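You operate a simulated robot arm through the tools that you are given. There is no shell and no other tool.

You are at the controls of a simulated robot arm. One attempt, no reset.

Task
Pull the grey pad out of the silver tray and push the black pad in.
Fine: clamp the tray first and leave it clamped; the old pad goes on the bench top; leave the third pad alone.

The check looks at the end state, three seconds after you hand in, the way a careful person would. Anything else that was tipped, shoved, dropped, spilled or broken makes it a failure.

Robot
A 7-joint arm with a two-finger parallel gripper, fixed in place. Base frame: the origin is at the foot of the arm, x ahead of it, y to its left, z up; the work surface is at about z = 0. Units: m, degrees, N and s.
With the tool pointing down near the work surface it reaches from about 0.24 to 0.62 m from the base axis. Its first joint turns from -66.0 to 66.0 degrees. Payload 2.6 kg.
The TCP is the grasp point between the finger pads, 0.03 m short of the fingertips. In the tool frame z runs along the fingers and y along their closing line. Largest opening 0.094 m; finger width 0.028, thickness 0.01; the body of the gripper, 0.05 by 0.096 m, starts 0.055 m behind the TCP.
Orientation is that of the tool frame in the base frame, as a unit quaternion [w, x, y, z]. With the fingers straight down and closing along the base's y, the tool's x points along the base's -x, its y along +y and its z along -z.

Tools
- The arm moves only by the tool play_rows. Its argument "series" is a list of rows, each a list of 6 numbers: the shift along the tool's x, y, z in m, then the turn, a rotation vector about the tool's x, y, z in degrees. In form: [[dx, dy, dz, wx, wy, wz], ...]. A call has 1 to 20 rows; each row shifts and turns the commanded pose from where the row before left it, along the tool's axes as they then stand. "grip" is the finger opening in m, from 0 to 0.094, set as the call begins (left out, the last holds). A row lasts 0.2 s, in which the tool goes at most 0.05 m and 8.6 degrees; a call with a longer step from one row to the next is refused whole, and so is a gripper value outside its range. Where a pose cannot be reached the arm comes as near as it can. A force on the tool above 40 N (or 10 N above the force at the start of the call, whichever is more), or a blocked arm, ends the call early, and 0.2 s more pass. The fingers move at their own pace (about 0.072 m/s each) and stop on an object; they squeeze with about 37 N. The grip force told is the motor's: it shows also when the fingers shut on nothing. Time passes only in rows, and 0.2 s behind the last, so rows that do not move let the fingers close. The reply holds the time, the measured pose of the TCP, the force on the tool along the base axes, the opening and the grip force, in the units named above and with some noise, with the torque about the TCP (base axes, N m) and any sound that the robot's microphone picked up.
- Cameras (640 x 400 px; columns grow to the right, rows downward): "scene" is fixed at [0.0116, 0.4231, 0.5836]; the picture's right is [-0.91, -0.42, 0.00], its down [-0.22, 0.47, -0.85] and it looks along [0.36, -0.77, -0.52] (base axes); focal length 310 px, centre (320, 200). "wrist" rides on the gripper at [0.076, 0.014, -0.103] in the tool frame; the picture's right is [-0.18, 0.98, 0.00], its down [-0.75, -0.14, -0.64] and it looks along [-0.63, -0.12, 0.77] (tool axes); focal length 243 px, centre (320, 200). There is no depth. A picture from a camera that has moved, and an enlarged one, comes with that camera's place and axes in the base frame and with its lens. The place of the scene camera against the robot may be out by one fixed shift of up to 0.018 m in any direction.
- snapshot(camera): a new picture of that camera. It takes no simulated time.
- close_up(camera, box): a new picture of the part [left, top, right, bottom] of that camera's present view, enlarged. It takes no simulated time.
- hand_in(): hands the job in; it is judged then, once.

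Nothing tells you positions but the pictures and the camera data. Unless the task says otherwise, let go and move clear before handing in.

The tools are called after "Call:" as name(argument=value, ...) on one line, values as JSON. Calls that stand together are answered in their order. play_rows: Moves the arm, as the interface text tells. Its arguments: {"type":"object","properties":{"series":{"type":"array"},"grip":{"type":"number"}},"required":["series"]} The other tools are called the same way: snapshot (camera) takes a picture; close_up (camera, box) takes an enlarged picture of a part of a camera's view; hand_in () hands the job in.

At the start:

```text
t: 0.0
ee_pos: [0.3355, -0.1589, 0.3045]
ee_rot: [-0.001, 0.0, 1.0, 0.0]
ft_force: [-0.2, -0.9, 0.2]
wrist_torque: [0.03, -0.02, 0.0]
width: 0.094
gripper_force: 0.1
```

scene: 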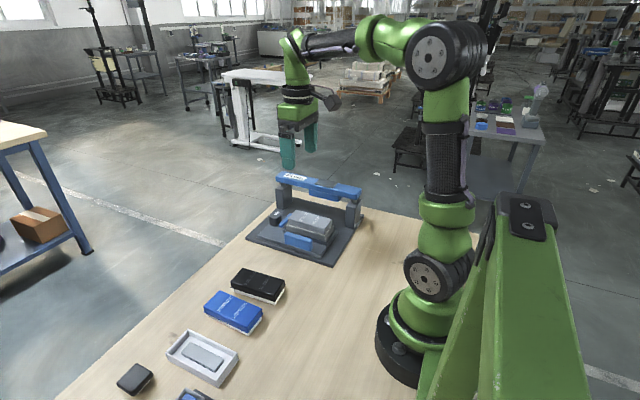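
wrist: 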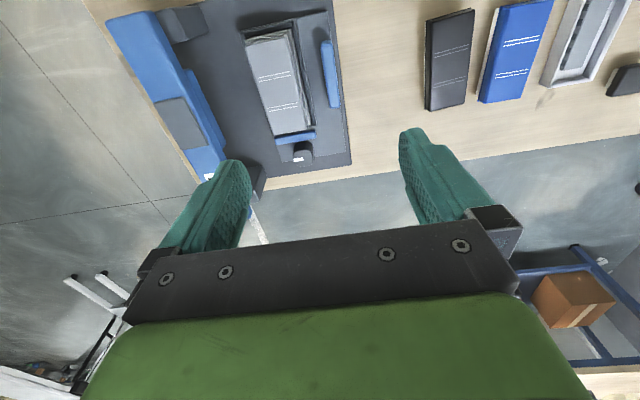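

I see a grey base plate with a blue-barred fixture holding a tray with a grey pad, and to the left a black pad, a blue pad and a white box in a row. I'll take enlarged views first to understand the clamp and tray.

Call:
close_up(camera="scene", box=[230, 150, 390, 280])

Call:
close_up(camera="scene", box=[100, 250, 300, 400])

Call:
close_up(camera="wrist", box=[90, 0, 370, 200])

Call:
close_up(camera="wrist", box=[400, 0, 640, 150])

```text
3.08 times, centred on (310, 215) of scene
camera zoom: at [0.0116, 0.4231, 0.5836], right [-0.91, -0.42, 0.0], down [-0.22, 0.47, -0.85], along [0.36, -0.77, -0.52], focal length 955 px, centre (351, 154)
```

zoom: 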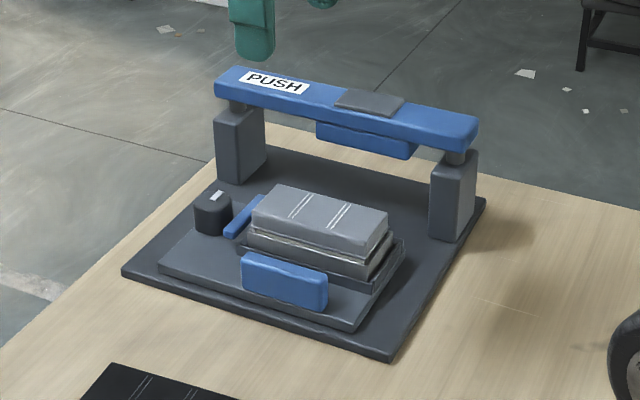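

```text
2.67 times, centred on (200, 325) of scene
camera zoom: at [0.0116, 0.4231, 0.5836], right [-0.91, -0.42, 0.0], down [-0.22, 0.47, -0.85], along [0.36, -0.77, -0.52], focal length 828 px, centre (640, -133)
```

zoom: 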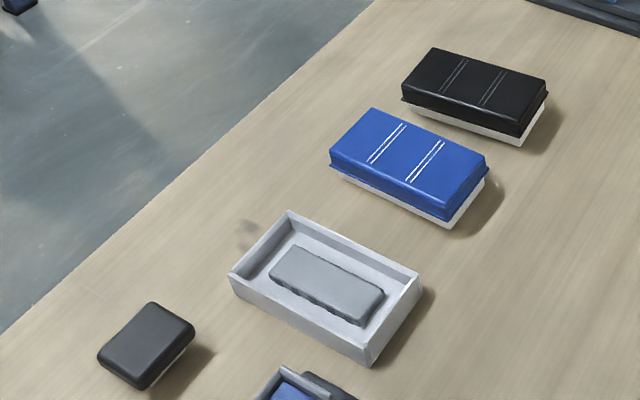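

```text
2.00 times, centred on (230, 100) of wrist
camera zoom: at [0.2607, -0.1443, 0.4061], right [0.18, 0.98, 0.0], down [0.75, -0.14, 0.64], along [0.63, -0.12, -0.77], focal length 485 px, centre (500, 400)
```

zoom: 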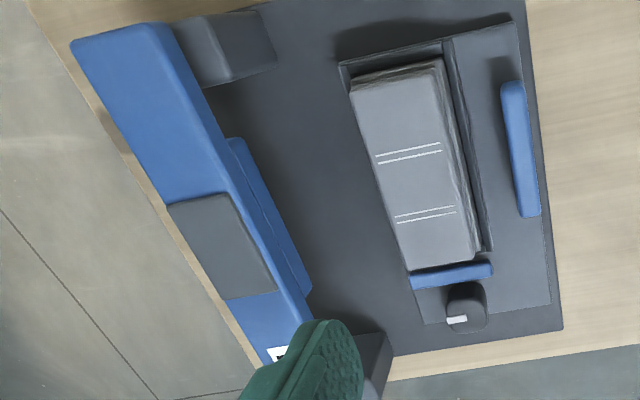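

```text
2.67 times, centred on (520, 75) of wrist
camera zoom: at [0.2607, -0.1443, 0.4061], right [0.18, 0.98, 0.0], down [0.75, -0.14, 0.64], along [0.63, -0.12, -0.77], focal length 647 px, centre (-213, 533)
```

zoom: 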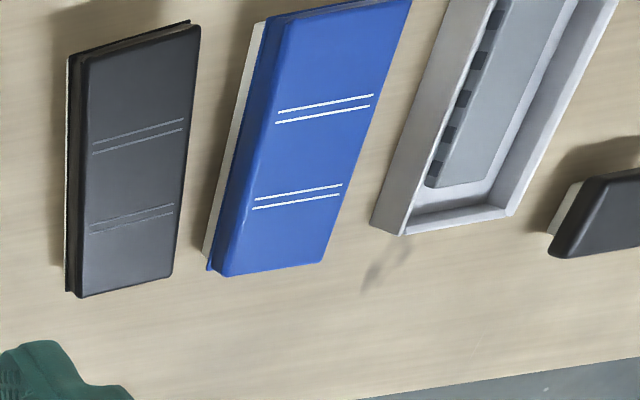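

The pads with the double lines are grey (in the fixture), black and blue. I need to understand how the clamp works, so I'll enlarge the fixture further.

Call:
close_up(camera="scene", box=[270, 190, 340, 250])

Call:
close_up(camera="scene", box=[270, 160, 370, 222])

Call:
close_up(camera="wrist", box=[230, 0, 360, 180])

Call:
close_up(camera="scene", box=[160, 300, 260, 400])

```text
6.67 times, centred on (305, 220) of scene
camera zoom: at [0.0116, 0.4231, 0.5836], right [-0.91, -0.42, 0.0], down [-0.22, 0.47, -0.85], along [0.36, -0.77, -0.52], focal length 2070 px, centre (420, 67)
```

zoom: 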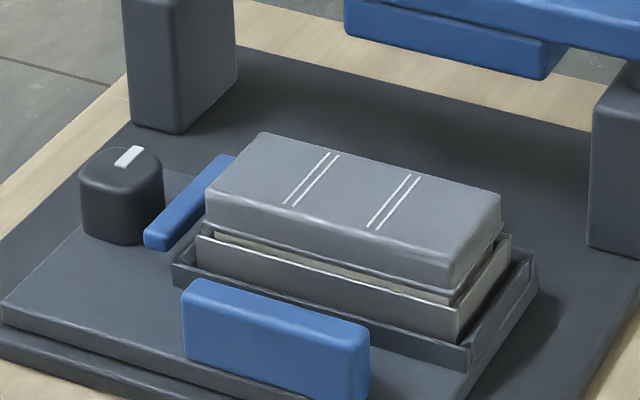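

```text
6.40 times, centred on (320, 191) of scene
camera zoom: at [0.0116, 0.4231, 0.5836], right [-0.91, -0.42, 0.0], down [-0.22, 0.47, -0.85], along [0.36, -0.77, -0.52], focal length 1987 px, centre (320, 258)
```

zoom: 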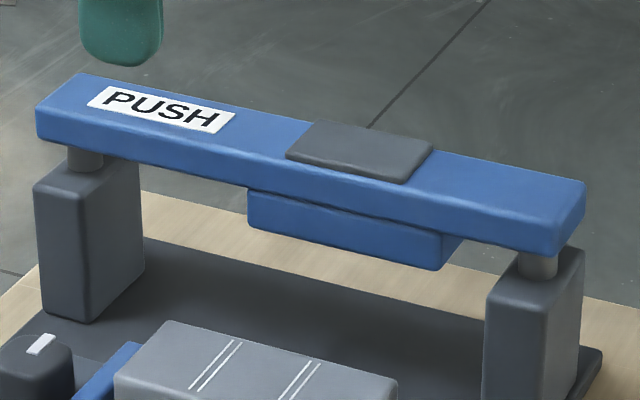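

```text
2.22 times, centred on (295, 90) of wrist
camera zoom: at [0.2607, -0.1443, 0.4061], right [0.18, 0.98, 0.0], down [0.75, -0.14, 0.64], along [0.63, -0.12, -0.77], focal length 539 px, centre (376, 444)
```

zoom: 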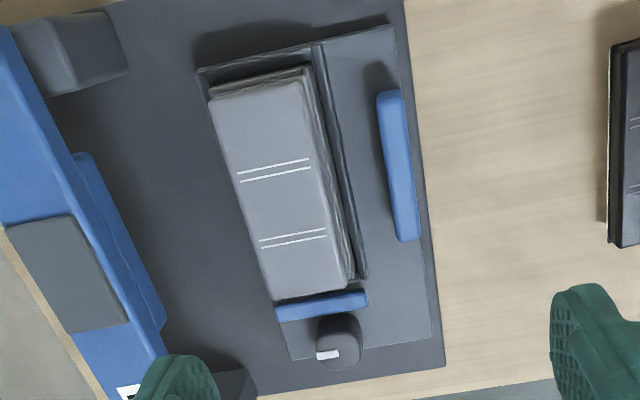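

```text
4.00 times, centred on (210, 350) of scene
camera zoom: at [0.0116, 0.4231, 0.5836], right [-0.91, -0.42, 0.0], down [-0.22, 0.47, -0.85], along [0.36, -0.77, -0.52], focal length 1242 px, centre (760, -400)
```

zoom: 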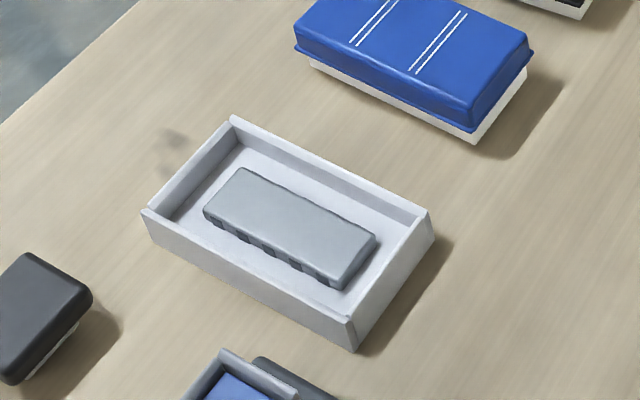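

The fixture has a base plate, a nest with the silver tray and grey pad, a blue block on the +y side, a blue tab by a dark knob at the far end, and a raised "PUSH" bar on two posts at about y=-0.35. I'll turn the wrist so its camera looks along -y at the fixture.

Call:
play_rows(series=[[0, 0.04, 0, 0, 0, 0], [0, 0.04, 0, 0, 0, 0], [0, 0.04, 0, 0, 0, 0], [0, 0, 0, 0, 0, 8.2], [0, 0, 0, 0, 0, 8.2], [0, 0, 0, 0, 0, 8.2], [0, 0, 0, 0, 0, 8.2], [0, 0, 0, 0, 0, 8.2], [0, 0, 0, 0, 0, 8.2], [0, 0, 0, 0, 0, 8.2], [0, 0, 0, 0, 0, 8.2], [0, 0, 0, 0, 0, 8.2], [0, 0, 0, 0, 0, 8.2], [0, 0, 0, 0, 0, 8.0]], grip=0.094)

Call:
snapshot(camera="wrist")

Call:
snapshot(camera="scene")

```text
t: 3.0
ee_pos: [0.3358, -0.0374, 0.3029]
ee_rot: [0.0, 0.708, 0.706, 0.0]
ft_force: [-0.4, 0.0, 0.3]
wrist_torque: [0.0, 0.0, 0.02]
width: 0.0939
gripper_force: 0.0
```

```text
taken
camera wrist: at [0.3514, 0.0382, 0.4058], right [0.98, -0.19, 0.0], down [-0.14, -0.75, 0.64], along [-0.12, -0.63, -0.77], focal length 243 px, centre (320, 200)
```

wrist: 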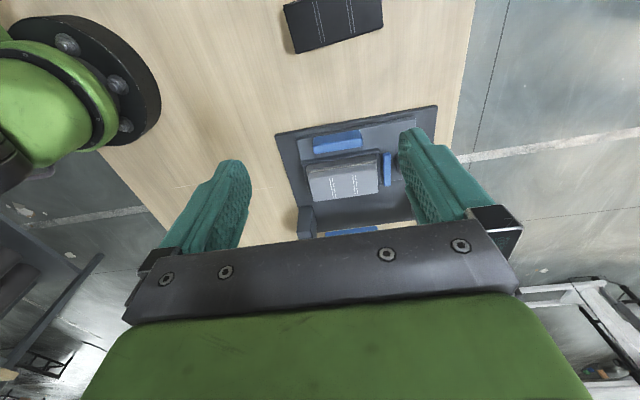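

```text
taken
```

scene: 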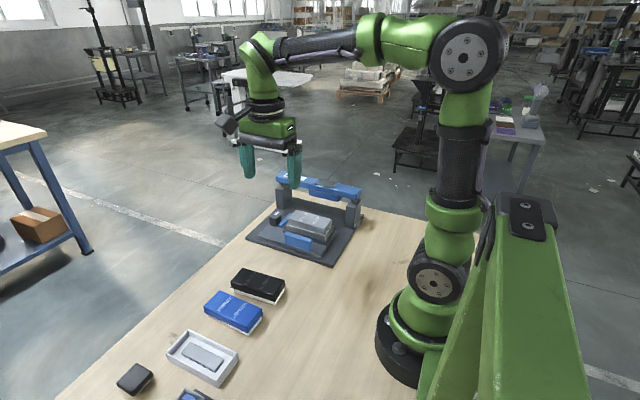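

The view is too far and partly blocked by a finger, so I'll move closer to the fixture, staying well above the bar.

Call:
play_rows(series=[[-0.03, -0.01, 0.02, 0, 0, 0], [-0.03, -0.01, 0.02, 0, 0, 0], [-0.03, -0.01, 0.02, 0, 0, 0], [-0.03, 0, 0.02, 0, 0, 0]])

Call:
snapshot(camera="wrist")

Call:
close_up(camera="wrist", box=[220, 0, 440, 240])

```text
t: 4.0
ee_pos: [0.3058, -0.158, 0.2233]
ee_rot: [0.0, 0.707, 0.708, 0.0]
ft_force: [-0.8, -0.5, 0.9]
wrist_torque: [0.0, 0.01, 0.0]
width: 0.094
gripper_force: 0.1
```

```text
taken
camera wrist: at [0.3208, -0.0816, 0.3256], right [0.98, -0.18, 0.0], down [-0.14, -0.75, 0.64], along [-0.12, -0.63, -0.77], focal length 243 px, centre (320, 200)
```

wrist: 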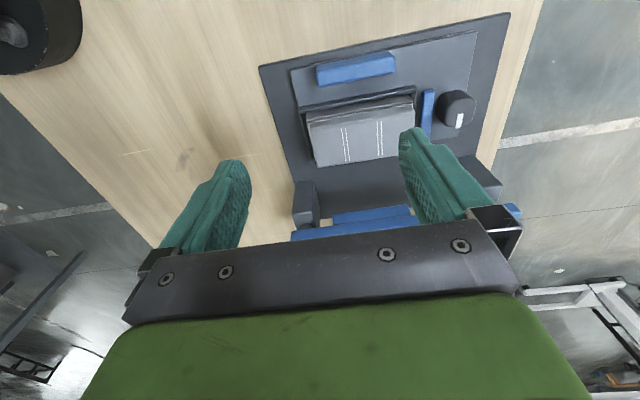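

```text
1.67 times, centred on (330, 120) of wrist
camera zoom: at [0.3208, -0.0816, 0.3256], right [0.98, -0.18, 0.0], down [-0.14, -0.75, 0.64], along [-0.12, -0.63, -0.77], focal length 404 px, centre (303, 333)
```

zoom: 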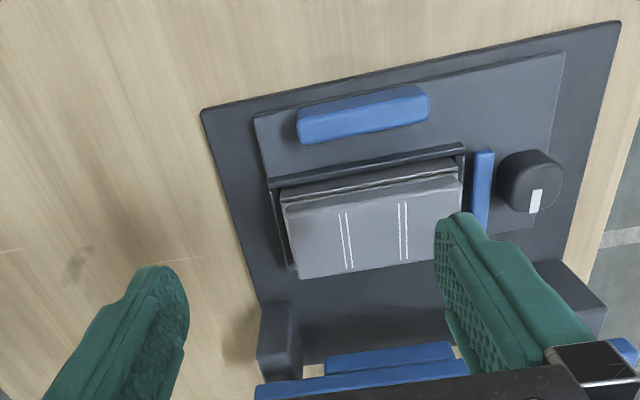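

I shifted the wrong way along x, so I'll move toward +x to look at the knob, the end tab and the bar from above.

Call:
play_rows(series=[[-0.01, 0.03, -0.01, 0, 0, 0], [-0.01, 0.03, -0.01, 0, 0, 0], [-0.01, 0.03, -0.01, 0, 0, 0], [-0.01, 0.02, 0, 0, 0, 0]])

Call:
snapshot(camera="wrist")

Call:
close_up(camera="wrist", box=[200, 0, 420, 240])

```text
t: 5.0
ee_pos: [0.4157, -0.1988, 0.2519]
ee_rot: [0.0, 0.707, 0.708, 0.0]
ft_force: [0.2, -0.5, -0.1]
wrist_torque: [-0.02, 0.0, 0.0]
width: 0.094
gripper_force: 0.0
```

```text
taken
camera wrist: at [0.4314, -0.1227, 0.3541], right [0.98, -0.18, 0.0], down [-0.14, -0.75, 0.64], along [-0.12, -0.63, -0.77], focal length 243 px, centre (320, 200)
```

wrist: 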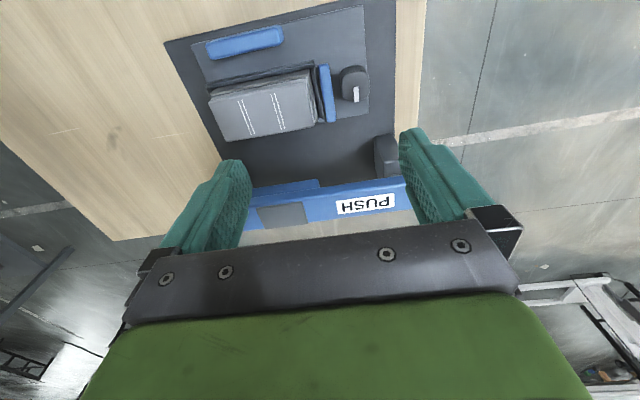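

```text
1.67 times, centred on (310, 120) of wrist
camera zoom: at [0.4314, -0.1227, 0.3541], right [0.98, -0.18, 0.0], down [-0.14, -0.75, 0.64], along [-0.12, -0.63, -0.77], focal length 404 px, centre (337, 333)
```

zoom: 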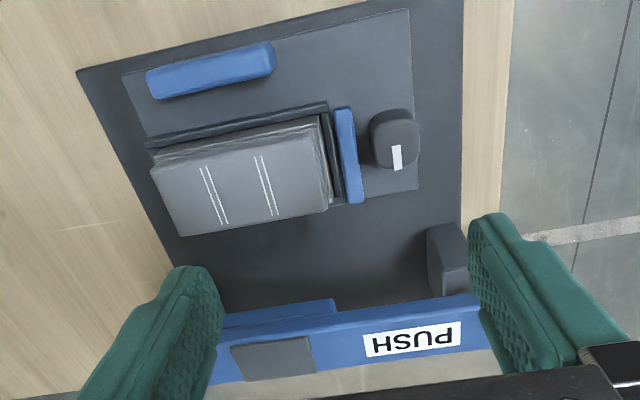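

Call:
close_up(camera="wrist", box=[290, 50, 390, 130])

Call:
close_up(camera="wrist", box=[190, 10, 350, 150])

Call:
close_up(camera="wrist", box=[220, 130, 440, 250])

Call:
close_up(camera="scene", box=[265, 195, 315, 235])

```text
5.00 times, centred on (340, 90) of wrist
camera zoom: at [0.4314, -0.1227, 0.3541], right [0.98, -0.18, 0.0], down [-0.14, -0.75, 0.64], along [-0.12, -0.63, -0.77], focal length 1213 px, centre (220, 750)
```

zoom: 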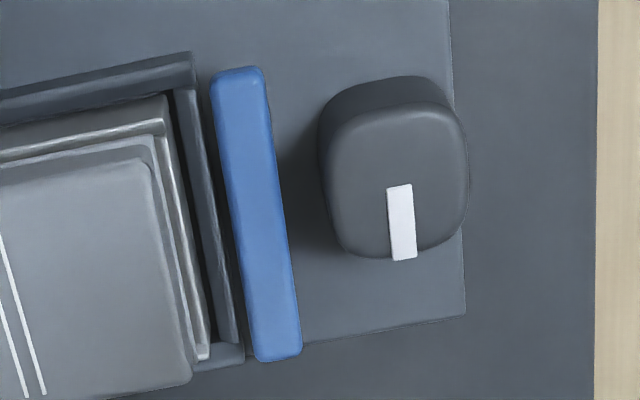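

```text
2.86 times, centred on (270, 80) of wrist
camera zoom: at [0.4314, -0.1227, 0.3541], right [0.98, -0.18, 0.0], down [-0.14, -0.75, 0.64], along [-0.12, -0.63, -0.77], focal length 693 px, centre (463, 543)
```

zoom: 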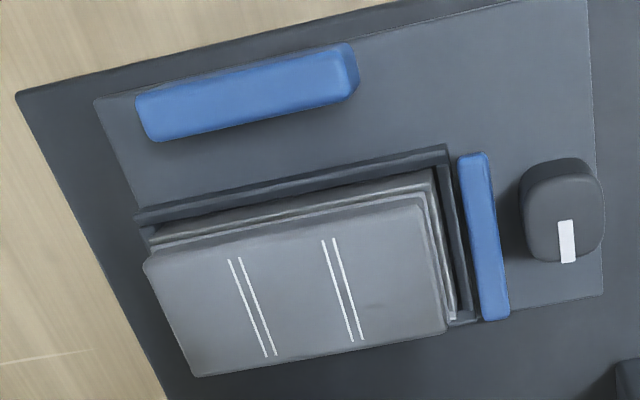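

```text
2.91 times, centred on (330, 190) of wrist
camera zoom: at [0.4314, -0.1227, 0.3541], right [0.98, -0.18, 0.0], down [-0.14, -0.75, 0.64], along [-0.12, -0.63, -0.77], focal length 706 px, centre (291, 229)
```

zoom: 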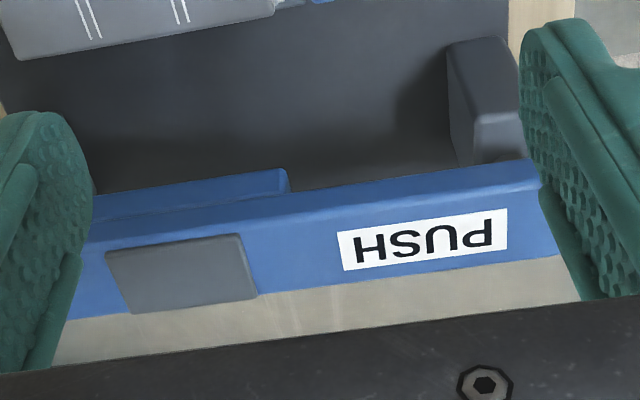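

```text
10.00 times, centred on (290, 215) of scene
camera zoom: at [0.0116, 0.4231, 0.5836], right [-0.91, -0.42, 0.0], down [-0.22, 0.47, -0.85], along [0.36, -0.77, -0.52], focal length 3105 px, centre (620, 50)
```

zoom: 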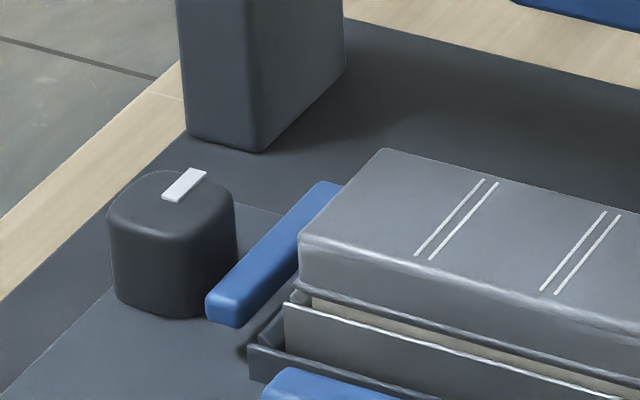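

I read the dark rounded-square knob (about x=0.46, y=-0.21) as a rotary clamp that drives the blue tab against the tray. The bar looks like a press. I'll go closer and straight above to measure the positions and heights.

Call:
play_rows(series=[[-0.03, 0.015, 0.02, 0, 0, 0], [-0.03, 0.015, 0.02, 0, 0, 0], [0, 0, 0, 0, 0, 0]])

Call:
snapshot(camera="wrist")

Call:
close_up(camera="wrist", box=[260, 0, 400, 100])

Call:
close_up(camera="wrist", box=[140, 0, 340, 130])

```text
t: 5.8
ee_pos: [0.4466, -0.2573, 0.2136]
ee_rot: [0.0, 0.707, 0.707, 0.0]
ft_force: [0.7, 0.1, -0.1]
wrist_torque: [-0.02, -0.01, -0.03]
width: 0.0939
gripper_force: 0.1
```

```text
taken
camera wrist: at [0.4611, -0.183, 0.3161], right [0.98, -0.18, 0.0], down [-0.14, -0.75, 0.64], along [-0.12, -0.63, -0.77], focal length 243 px, centre (320, 200)
```

wrist: 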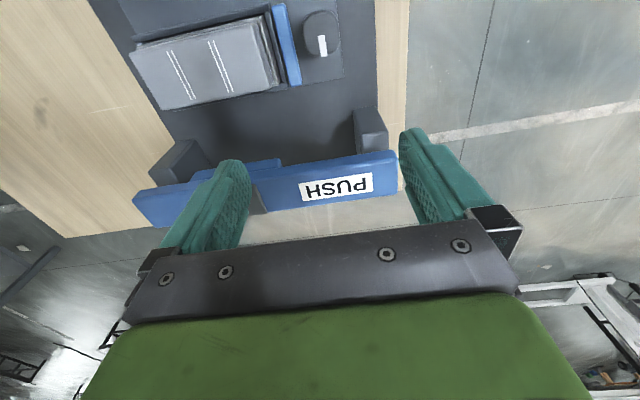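

```text
4.00 times, centred on (330, 50) of wrist
camera zoom: at [0.4611, -0.183, 0.3161], right [0.98, -0.18, 0.0], down [-0.14, -0.75, 0.64], along [-0.12, -0.63, -0.77], focal length 970 px, centre (280, 800)
```

zoom: 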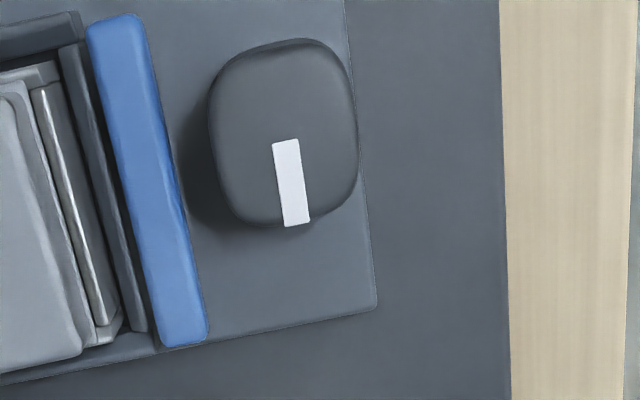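

```text
3.08 times, centred on (240, 65) of wrist
camera zoom: at [0.4611, -0.183, 0.3161], right [0.98, -0.18, 0.0], down [-0.14, -0.75, 0.64], along [-0.12, -0.63, -0.77], focal length 746 px, centre (566, 615)
```

zoom: 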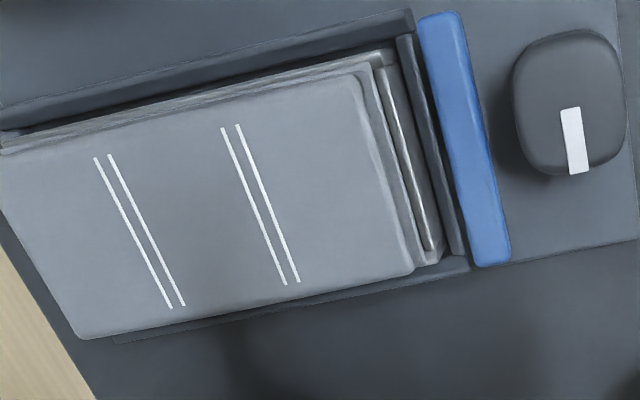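

I have the knob centred near (0.457, -0.210), but the heights of the knob and tab are uncertain. I'll back off toward +y and tilt the wrist for a side view along -y.

Call:
play_rows(series=[[0.04, -0.006, 0, 0, 0, 0], [0.04, -0.006, 0, 0, 0, 0], [0.04, -0.006, 0, 0, 0, 0], [0.043, -0.006, 0, 0, 0, 0], [0, 0, 0, 0, -8, 0], [0, 0, 0, 0, -8, 0], [0, 0, 0, 0, -8, 0], [0, 0, 0, 0, -8, 0], [0, 0, 0, 0, -8, 0], [0.0257, 0, 0.0306, 0, 0, 0], [0.02, 0, 0.025, 0, 0, 0], [0, 0, 0, 0, 0, 0]])

Call:
snapshot(camera="wrist")

Call:
snapshot(camera="scene")

```text
t: 8.4
ee_pos: [0.4239, -0.0957, 0.1408]
ee_rot: [0.242, 0.665, 0.664, -0.242]
ft_force: [0.2, 0.2, 0.6]
wrist_torque: [0.01, 0.02, 0.04]
width: 0.0937
gripper_force: 0.1
```

```text
taken
camera wrist: at [0.4383, 0.0279, 0.1691], right [0.98, -0.14, 0.12], down [-0.14, -0.16, 0.98], along [-0.12, -0.98, -0.18], focal length 243 px, centre (320, 200)
```

wrist: 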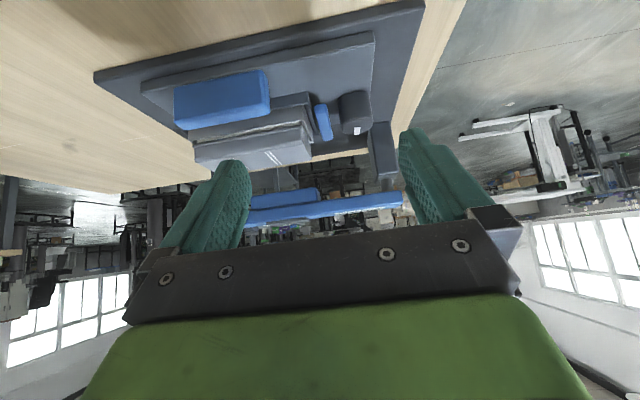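

```text
taken
```

scene: 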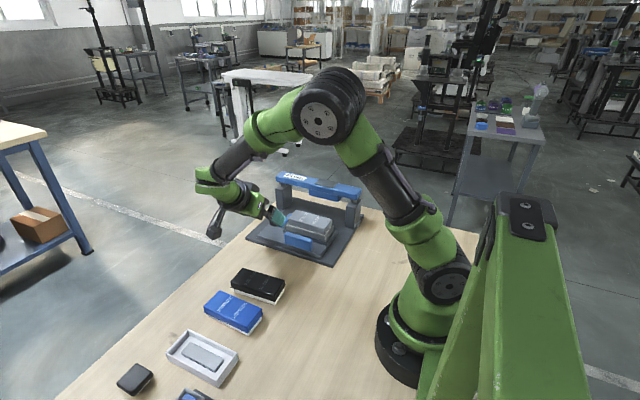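

Call:
close_up(camera="wrist", box=[150, 40, 430, 220])

Call:
close_up(camera="wrist", box=[280, 80, 400, 155])

Call:
close_up(camera="wrist", box=[160, 60, 320, 175])

```text
2.22 times, centred on (290, 130) of wrist
camera zoom: at [0.4383, 0.0279, 0.1691], right [0.98, -0.14, 0.12], down [-0.14, -0.16, 0.98], along [-0.12, -0.98, -0.18], focal length 539 px, centre (387, 356)
```

zoom: 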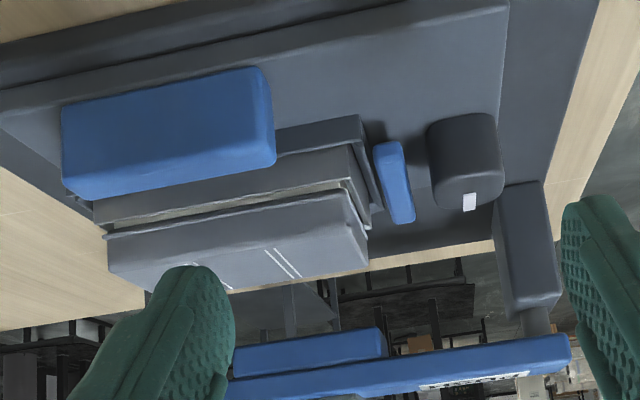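

```text
5.33 times, centred on (340, 118) of wrist
camera zoom: at [0.4383, 0.0279, 0.1691], right [0.98, -0.14, 0.12], down [-0.14, -0.16, 0.98], along [-0.12, -0.98, -0.18], focal length 1294 px, centre (213, 640)
```

zoom: 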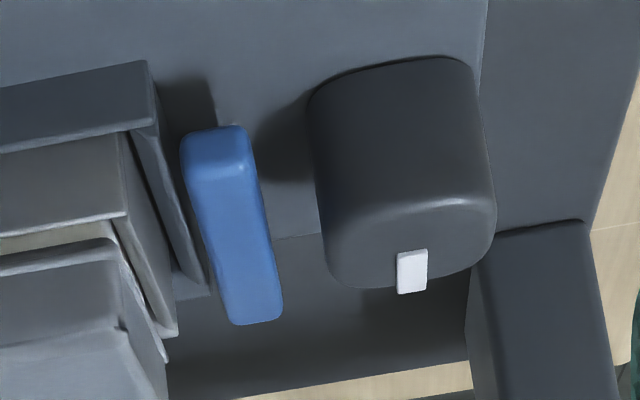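

```text
3.48 times, centred on (240, 118) of wrist
camera zoom: at [0.4383, 0.0279, 0.1691], right [0.98, -0.14, 0.12], down [-0.14, -0.16, 0.98], along [-0.12, -0.98, -0.18], focal length 844 px, centre (598, 487)
```

zoom: 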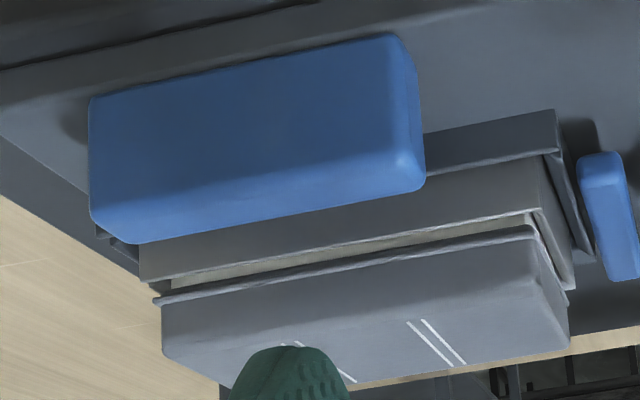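

Side view: the knob stands from z≈0.027 to 0.053, and the blue tab floats at z≈0.038–0.046, just over the nest rim and about 13 mm from the tray end. Turning the knob should slide the tab onto the tray. I'll return to straight down, closing along y, to grip the knob.

Call:
play_rows(series=[[-0.022, 0, -0.026, 0, 0, 0], [-0.022, 0, -0.026, 0, 0, 0], [-0.022, 0, -0.026, 0, 0, 0], [0, 0, 0, 0, 8, 0], [0, 0, 0, 0, 8, 0], [0, 0, 0, 0, 8, 0], [0, 0, 0, 0, 8, 0], [0, 0, 0, 0, 8, 0], [0, 0, 0, 0, 0, -8.2], [0, 0, 0, 0, 0, -8.2], [0, 0, 0, 0, 0, -8.2], [0, 0, 0, 0, 0, -8.2], [0, 0, 0, 0, 0, -8.2], [0, 0, 0, 0, 0, -8.2], [0, 0, 0, 0, 0, -8.2], [0, 0, 0, 0, 0, -8.2], [0, 0, 0, 0, 0, -8.2], [0, 0, 0, 0, 0, -8.2], [0, 0, 0, 0, 0, -8.0], [0, 0, 0, 0, 0, 0]])

Call:
snapshot(camera="wrist")

```text
t: 12.6
ee_pos: [0.4225, -0.0968, 0.2443]
ee_rot: [0.0, -0.002, 1.0, 0.0]
ft_force: [0.3, 0.1, 1.3]
wrist_torque: [-0.01, -0.01, 0.01]
width: 0.0941
gripper_force: 0.0
```

```text
taken
camera wrist: at [0.3463, -0.0823, 0.3464], right [0.18, 0.98, 0.0], down [0.75, -0.14, 0.64], along [0.63, -0.12, -0.77], focal length 243 px, centre (320, 200)
```

wrist: 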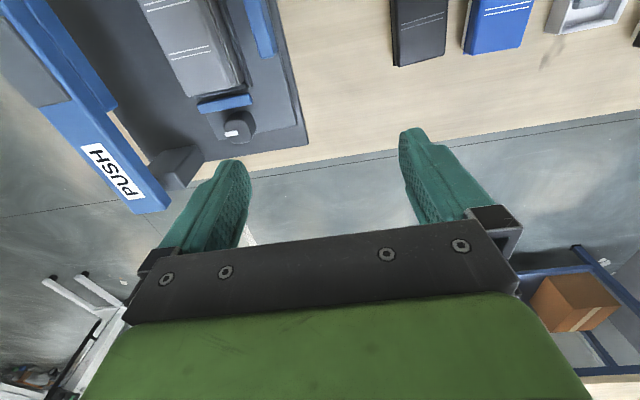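

Now I'll move above the knob, still high, and check the alignment.

Call:
play_rows(series=[[-0.01, -0.035, 0.02, 0, 0, 0], [-0.01, -0.035, 0.02, 0, 0, 0], [-0.01, -0.035, 0.02, 0, 0, 0], [-0.0035, -0.007, 0.02, 0, 0, 0], [0, 0, 0, 0, 0, 0]])

Call:
snapshot(camera="wrist")

Call:
close_up(camera="wrist", box=[230, 70, 420, 200])

Call:
close_up(camera="scene", box=[230, 130, 390, 270])

```text
t: 13.8
ee_pos: [0.4567, -0.2102, 0.1649]
ee_rot: [-0.001, 0.0, 1.0, -0.001]
ft_force: [-0.1, -0.1, 0.5]
wrist_torque: [0.03, 0.0, 0.01]
width: 0.094
gripper_force: 0.0
```

```text
taken
camera wrist: at [0.3805, -0.1949, 0.2662], right [0.18, 0.98, 0.0], down [0.75, -0.14, 0.64], along [0.63, -0.12, -0.77], focal length 243 px, centre (320, 200)
```

wrist: 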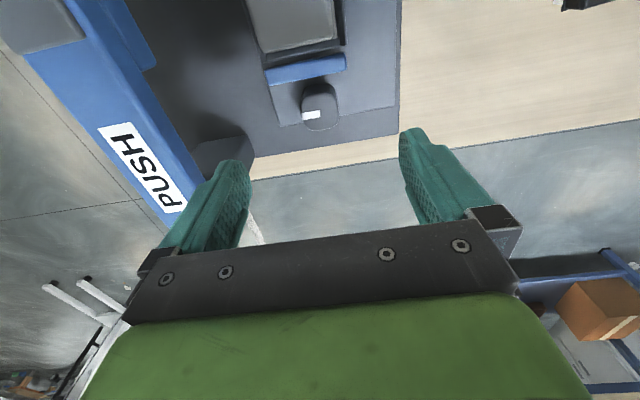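

```text
3.08 times, centred on (325, 135) of wrist
camera zoom: at [0.3805, -0.1949, 0.2662], right [0.18, 0.98, 0.0], down [0.75, -0.14, 0.64], along [0.63, -0.12, -0.77], focal length 746 px, centre (305, 400)
```

zoom: 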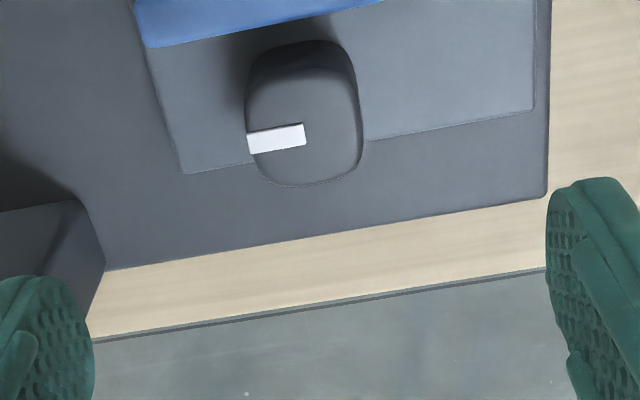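

```text
2.86 times, centred on (310, 200) of scene
camera zoom: at [0.0116, 0.4231, 0.5836], right [-0.91, -0.42, 0.0], down [-0.22, 0.47, -0.85], along [0.36, -0.77, -0.52], focal length 887 px, centre (349, 200)
```

zoom: 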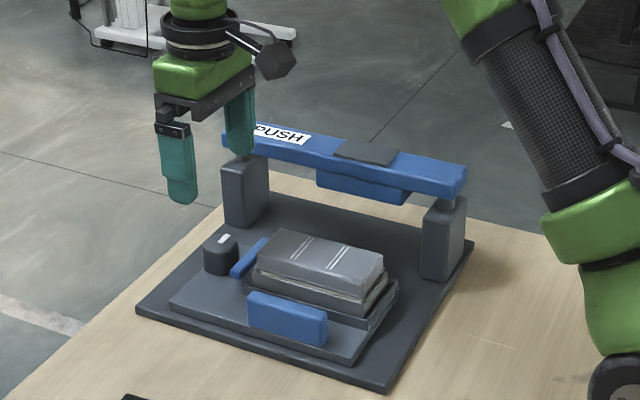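

The knob centre checks out at (0.456, -0.209), right under the TCP. I'll narrow the opening to 6 cm and descend around it, fingers on its ±y faces.

Call:
play_rows(series=[[0.0005, 0.001, 0.03, 0, 0, 0], [0, 0, 0.03, 0, 0, 0], [0, 0, 0.025, 0, 0, 0], [0, 0, 0.016, 0, 0, 0], [0, 0, 0, 0, 0, 0]], grip=0.06)

Call:
close_up(camera="scene", box=[230, 130, 390, 270])

Call:
snapshot(camera="wrist")

```text
t: 15.0
ee_pos: [0.456, -0.2071, 0.0615]
ee_rot: [0.0, 0.0, 1.0, 0.0]
ft_force: [0.0, -1.0, -0.1]
wrist_torque: [-0.02, -0.04, 0.0]
width: 0.0601
gripper_force: 0.2
```

```text
2.86 times, centred on (310, 200) of scene
camera zoom: at [0.0116, 0.4231, 0.5836], right [-0.91, -0.42, 0.0], down [-0.22, 0.47, -0.85], along [0.36, -0.77, -0.52], focal length 887 px, centre (349, 200)
```

zoom: 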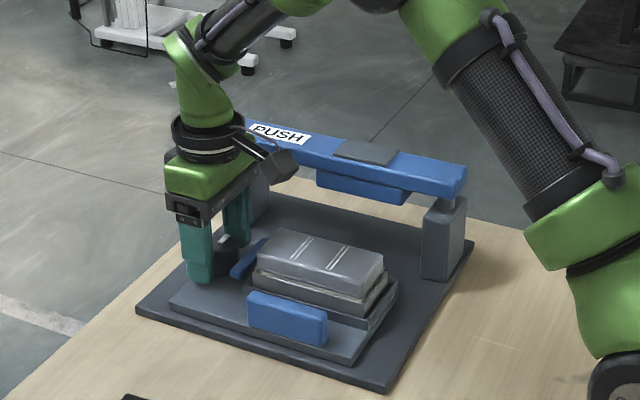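

```text
taken
camera wrist: at [0.3804, -0.1925, 0.1642], right [0.18, 0.98, 0.0], down [0.75, -0.14, 0.64], along [0.63, -0.12, -0.77], focal length 243 px, centre (320, 200)
```

wrist: 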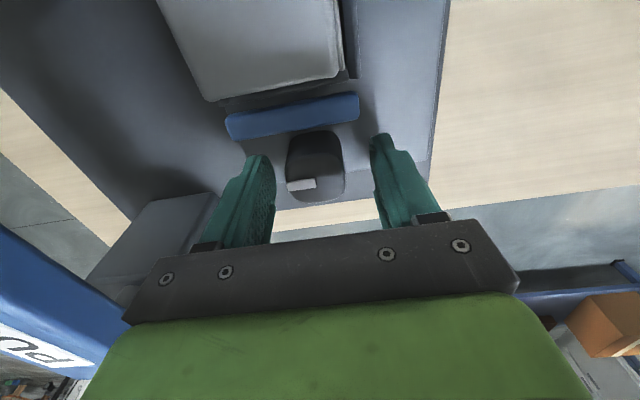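

Fingers straddle the knob. I'll nudge slightly and close on it.

Call:
play_rows(series=[[0, -0.0015, 0, 0, 0, 0], [0, 0, 0, 0, 0, 0], [0, 0, 0, 0, 0, 0]], grip=0.02)

Call:
snapshot(camera="wrist")

```text
t: 15.8
ee_pos: [0.4565, -0.2101, 0.0622]
ee_rot: [0.0, 0.0, 1.0, 0.0]
ft_force: [2.4, -6.6, -2.9]
wrist_torque: [0.52, -0.3, -0.01]
width: 0.0346
gripper_force: 45.2
```

```text
taken
camera wrist: at [0.3801, -0.1948, 0.1645], right [0.18, 0.98, 0.0], down [0.75, -0.14, 0.64], along [0.63, -0.12, -0.77], focal length 243 px, centre (320, 200)
```

wrist: 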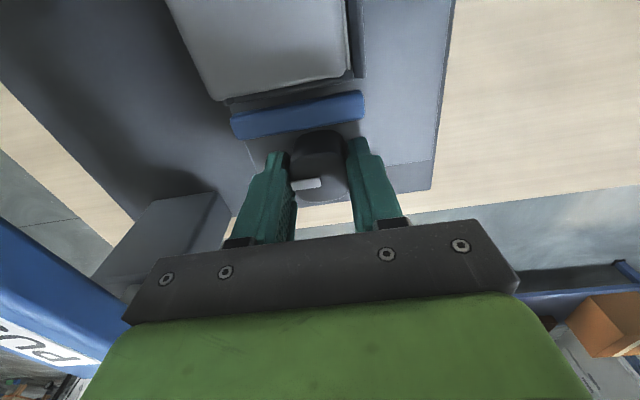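

The knob is held (34.6 mm wide). I'll try a small clockwise turn and watch the torque.

Call:
play_rows(series=[[0, 0, 0, 0, 0, 4], [0, 0, 0, 0, 0, 4], [0, 0, 0, 0, 0, 0]])

Call:
snapshot(camera="wrist")

```text
t: 16.6
ee_pos: [0.4566, -0.209, 0.062]
ee_rot: [0.001, 0.069, 0.998, 0.0]
ft_force: [11.5, -8.9, -6.5]
wrist_torque: [0.34, 0.41, 0.02]
width: 0.0344
gripper_force: 45.5
```

```text
taken
camera wrist: at [0.3827, -0.1842, 0.1644], right [0.32, 0.95, 0.0], down [0.73, -0.24, 0.64], along [0.61, -0.21, -0.77], focal length 243 px, centre (320, 200)
```

wrist: 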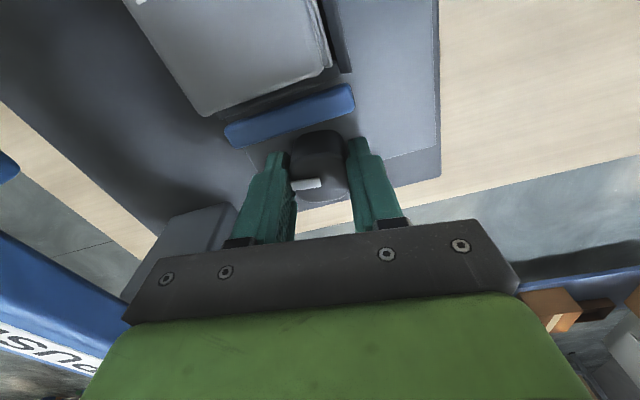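

The knob turns freely with the gripper. I'll continue in small steps and watch the blue tab.

Call:
play_rows(series=[[0, 0, 0, 0, 0, 4], [0, 0, 0, 0, 0, 4], [0, 0, 0, 0, 0, 4], [0, 0, 0, 0, 0, 0]])

Call:
close_up(camera="wrist", box=[180, 40, 420, 220])

Call:
close_up(camera="scene", box=[260, 180, 340, 250])

```text
t: 17.6
ee_pos: [0.4564, -0.2089, 0.0621]
ee_rot: [0.001, 0.172, 0.985, 0.0]
ft_force: [19.1, -8.4, -19.4]
wrist_torque: [0.14, -0.97, 0.01]
width: 0.0344
gripper_force: 45.0
```

```text
2.22 times, centred on (300, 130) of wrist
camera zoom: at [0.3893, -0.1693, 0.1645], right [0.51, 0.86, 0.0], down [0.66, -0.39, 0.64], along [0.55, -0.33, -0.77], focal length 539 px, centre (364, 356)
```

zoom: 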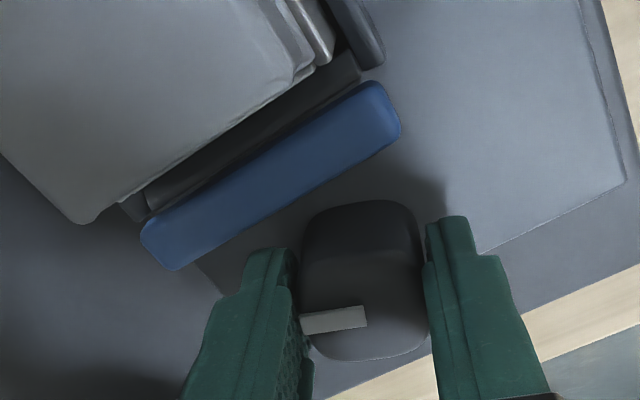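

```text
5.71 times, centred on (300, 215) of scene
camera zoom: at [0.0117, 0.4231, 0.5836], right [-0.91, -0.42, 0.0], down [-0.22, 0.47, -0.85], along [0.36, -0.77, -0.52], focal length 1774 px, centre (434, 114)
```

zoom: 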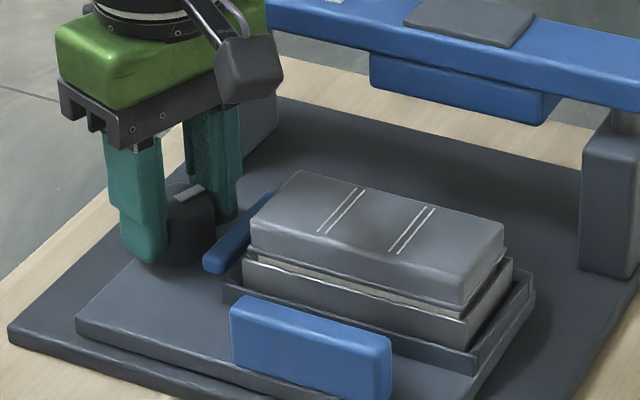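

The knob has turned 20° and the tab has crept toward the tray. Side loads are building up on the tool (about 19 N), so I'll release briefly, re-grip at this angle to relax them, and continue.

Call:
play_rows(series=[[0, 0, 0, 0, 0, 0], [0, 0, 0, 0, 0, 0]], grip=0.042)

Call:
close_up(camera="wrist", box=[180, 40, 420, 220])

```text
t: 18.2
ee_pos: [0.4551, -0.2082, 0.0625]
ee_rot: [-0.001, 0.174, 0.985, 0.0]
ft_force: [-0.8, -0.7, -0.7]
wrist_torque: [-0.01, -0.01, 0.0]
width: 0.0422
gripper_force: 0.0
```

```text
2.22 times, centred on (300, 130) of wrist
camera zoom: at [0.3887, -0.1696, 0.1652], right [0.51, 0.86, 0.0], down [0.66, -0.39, 0.64], along [0.55, -0.33, -0.77], focal length 539 px, centre (364, 356)
```

zoom: 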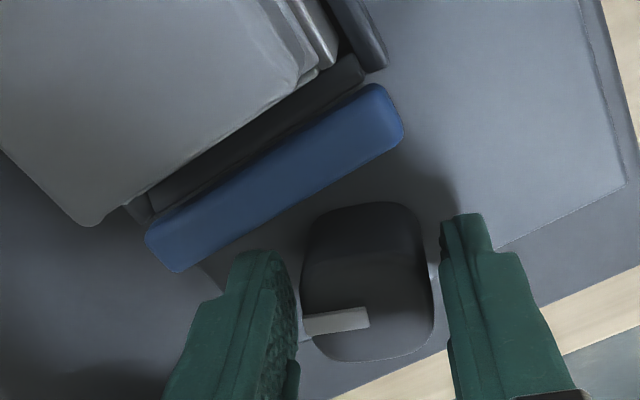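

The unloaded TCP sits about 1.5 mm off the knob axis. I'll correct that, re-grip and keep turning.

Call:
play_rows(series=[[-0.0017, -0.0002, 0, 0, 0, 0], [0, 0, 0, 0, 0, 0]])

Call:
play_rows(series=[[0, 0, 0, 0, 0, 0], [0, 0, 0, 0, 0, 0], [0, 0, 0, 0, 0, 4], [0, 0, 0, 0, 0, 4], [0, 0, 0, 0, 0, 4], [0, 0, 0, 0, 0, 0]], grip=0.02)

Call:
close_up(camera="wrist", box=[180, 40, 420, 220])

Call:
close_up(camera="scene", box=[260, 180, 340, 250])

```text
t: 18.8
ee_pos: [0.4571, -0.2098, 0.0631]
ee_rot: [0.0, 0.174, 0.985, -0.001]
ft_force: [-0.2, -0.3, 0.5]
wrist_torque: [-0.01, -0.02, -0.02]
width: 0.042
gripper_force: 0.0
```

```text
t: 20.2
ee_pos: [0.4566, -0.209, 0.0618]
ee_rot: [0.0, 0.277, 0.961, 0.0]
ft_force: [-0.3, 0.2, -4.0]
wrist_torque: [0.01, -0.93, -0.02]
width: 0.0344
gripper_force: 44.8
```

```text
2.22 times, centred on (300, 130) of wrist
camera zoom: at [0.4004, -0.1576, 0.1651], right [0.68, 0.74, 0.0], down [0.56, -0.52, 0.64], along [0.47, -0.44, -0.77], focal length 539 px, centre (364, 356)
```

zoom: 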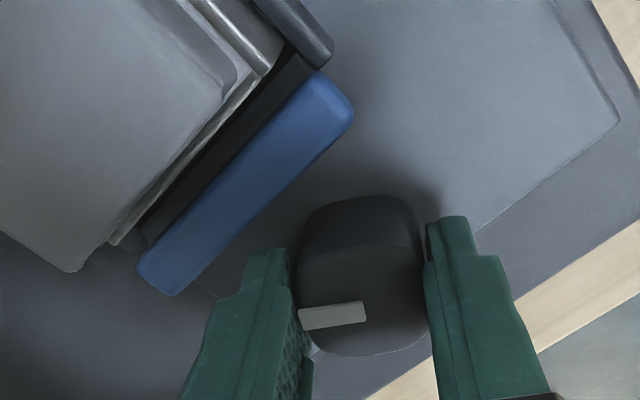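

```text
5.71 times, centred on (300, 215) of scene
camera zoom: at [0.0116, 0.4231, 0.5836], right [-0.91, -0.42, 0.0], down [-0.22, 0.47, -0.85], along [0.36, -0.77, -0.52], focal length 1774 px, centre (434, 114)
```

zoom: 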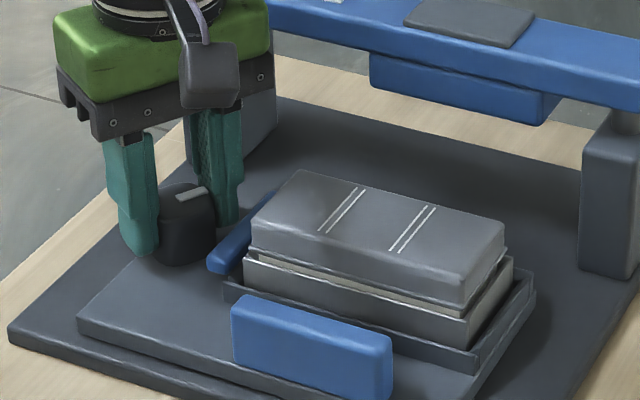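

Forces are low now and the tab keeps advancing. I'll continue turning.

Call:
play_rows(series=[[0, 0, 0, 0, 0, 4], [0, 0, 0, 0, 0, 4], [0, 0, 0, 0, 0, 4], [0, 0, 0, 0, 0, 4], [0, 0, 0, 0, 0, 0]])

Call:
close_up(camera="wrist", box=[180, 40, 420, 220])

Call:
close_up(camera="scene", box=[260, 180, 340, 250])

```text
t: 21.4
ee_pos: [0.4569, -0.2102, 0.0627]
ee_rot: [0.0, 0.407, 0.914, 0.0]
ft_force: [-1.5, 0.0, 0.2]
wrist_torque: [-0.05, -0.68, -0.02]
width: 0.0345
gripper_force: 44.7
```

```text
2.22 times, centred on (300, 130) of wrist
camera zoom: at [0.417, -0.1439, 0.1651], right [0.85, 0.52, 0.0], down [0.4, -0.65, 0.64], along [0.33, -0.55, -0.77], focal length 539 px, centre (364, 356)
```

zoom: 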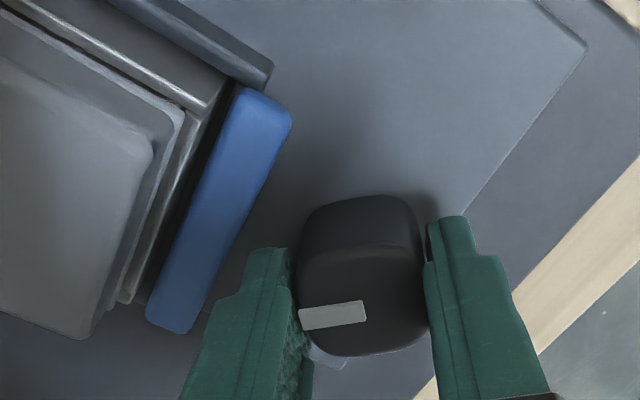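

```text
5.71 times, centred on (300, 215) of scene
camera zoom: at [0.0116, 0.4231, 0.5836], right [-0.91, -0.42, 0.0], down [-0.22, 0.47, -0.85], along [0.36, -0.77, -0.52], focal length 1774 px, centre (434, 114)
```

zoom: 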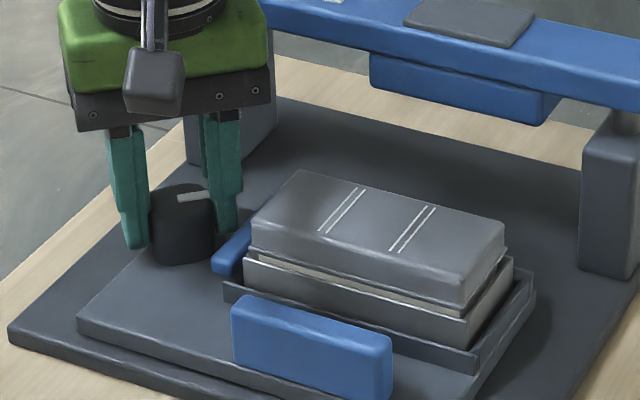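

The tab is clearly closing on the tray over the nest rim. I'll continue turning.

Call:
play_rows(series=[[0, 0, 0, 0, 0, 4], [0, 0, 0, 0, 0, 4], [0, 0, 0, 0, 0, 4], [0, 0, 0, 0, 0, 4], [0, 0, 0, 0, 0, 0]])

Call:
close_up(camera="wrist", box=[180, 40, 420, 220])

Call:
close_up(camera="scene", box=[260, 180, 340, 250])

```text
t: 22.6
ee_pos: [0.4562, -0.209, 0.0634]
ee_rot: [0.0, 0.53, 0.848, 0.001]
ft_force: [-1.3, -1.7, -3.4]
wrist_torque: [0.14, -0.38, 0.0]
width: 0.0344
gripper_force: 45.4
```

```text
2.22 times, centred on (300, 130) of wrist
camera zoom: at [0.4368, -0.1347, 0.1652], right [0.96, 0.26, 0.0], down [0.2, -0.74, 0.64], along [0.17, -0.62, -0.77], focal length 539 px, centre (364, 356)
```

zoom: 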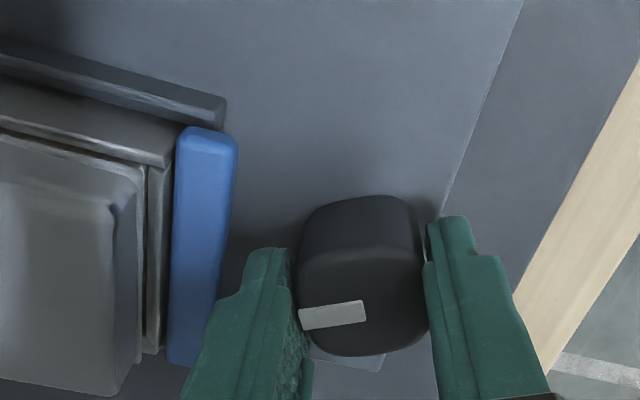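

```text
5.71 times, centred on (300, 215) of scene
camera zoom: at [0.0116, 0.4231, 0.5836], right [-0.91, -0.42, 0.0], down [-0.22, 0.47, -0.85], along [0.36, -0.77, -0.52], focal length 1774 px, centre (434, 114)
```

zoom: 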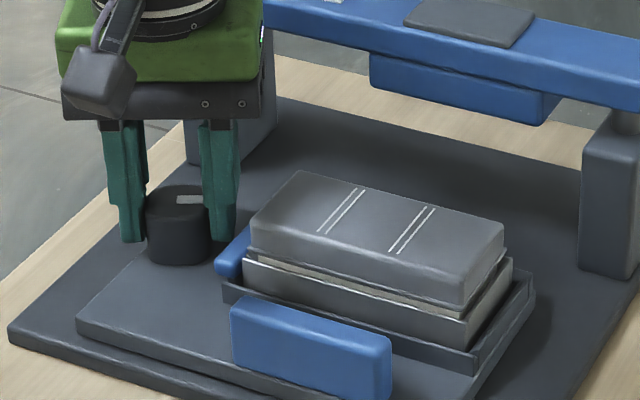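

At 64° the tab is almost at the tray. I'll go on carefully toward 90°.

Call:
play_rows(series=[[0, 0, 0, 0, 0, 3], [0, 0, 0, 0, 0, 3], [0, 0, 0, 0, 0, 3], [0, 0, 0, 0, 0, 3], [0, 0, 0, 0, 0, 0]])

Call:
close_up(camera="wrist", box=[180, 40, 420, 220])

Call:
close_up(camera="scene", box=[260, 180, 340, 250])

```text
t: 23.8
ee_pos: [0.4571, -0.2095, 0.0632]
ee_rot: [0.001, 0.617, 0.787, -0.001]
ft_force: [-0.5, 2.4, 5.7]
wrist_torque: [0.43, 0.74, 0.02]
width: 0.0344
gripper_force: 44.7
```

```text
2.22 times, centred on (300, 130) of wrist
camera zoom: at [0.4528, -0.1322, 0.1652], right [1.0, 0.06, 0.0], down [0.04, -0.77, 0.64], along [0.04, -0.64, -0.77], focal length 539 px, centre (364, 356)
```

zoom: 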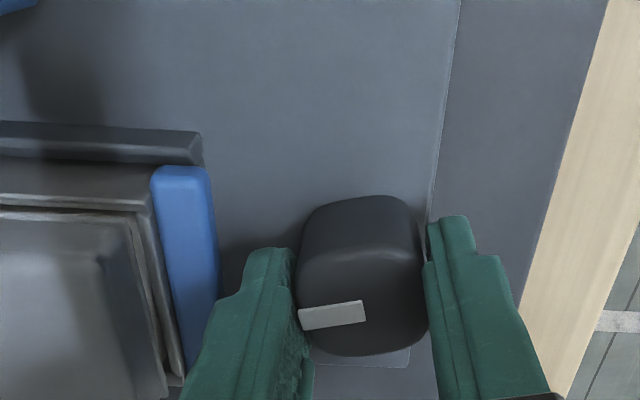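

```text
5.71 times, centred on (300, 215) of scene
camera zoom: at [0.0116, 0.4231, 0.5836], right [-0.91, -0.42, 0.0], down [-0.22, 0.47, -0.85], along [0.36, -0.77, -0.52], focal length 1774 px, centre (434, 114)
```

zoom: 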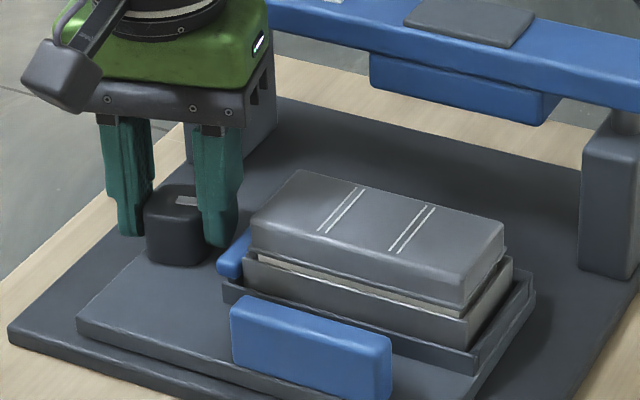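

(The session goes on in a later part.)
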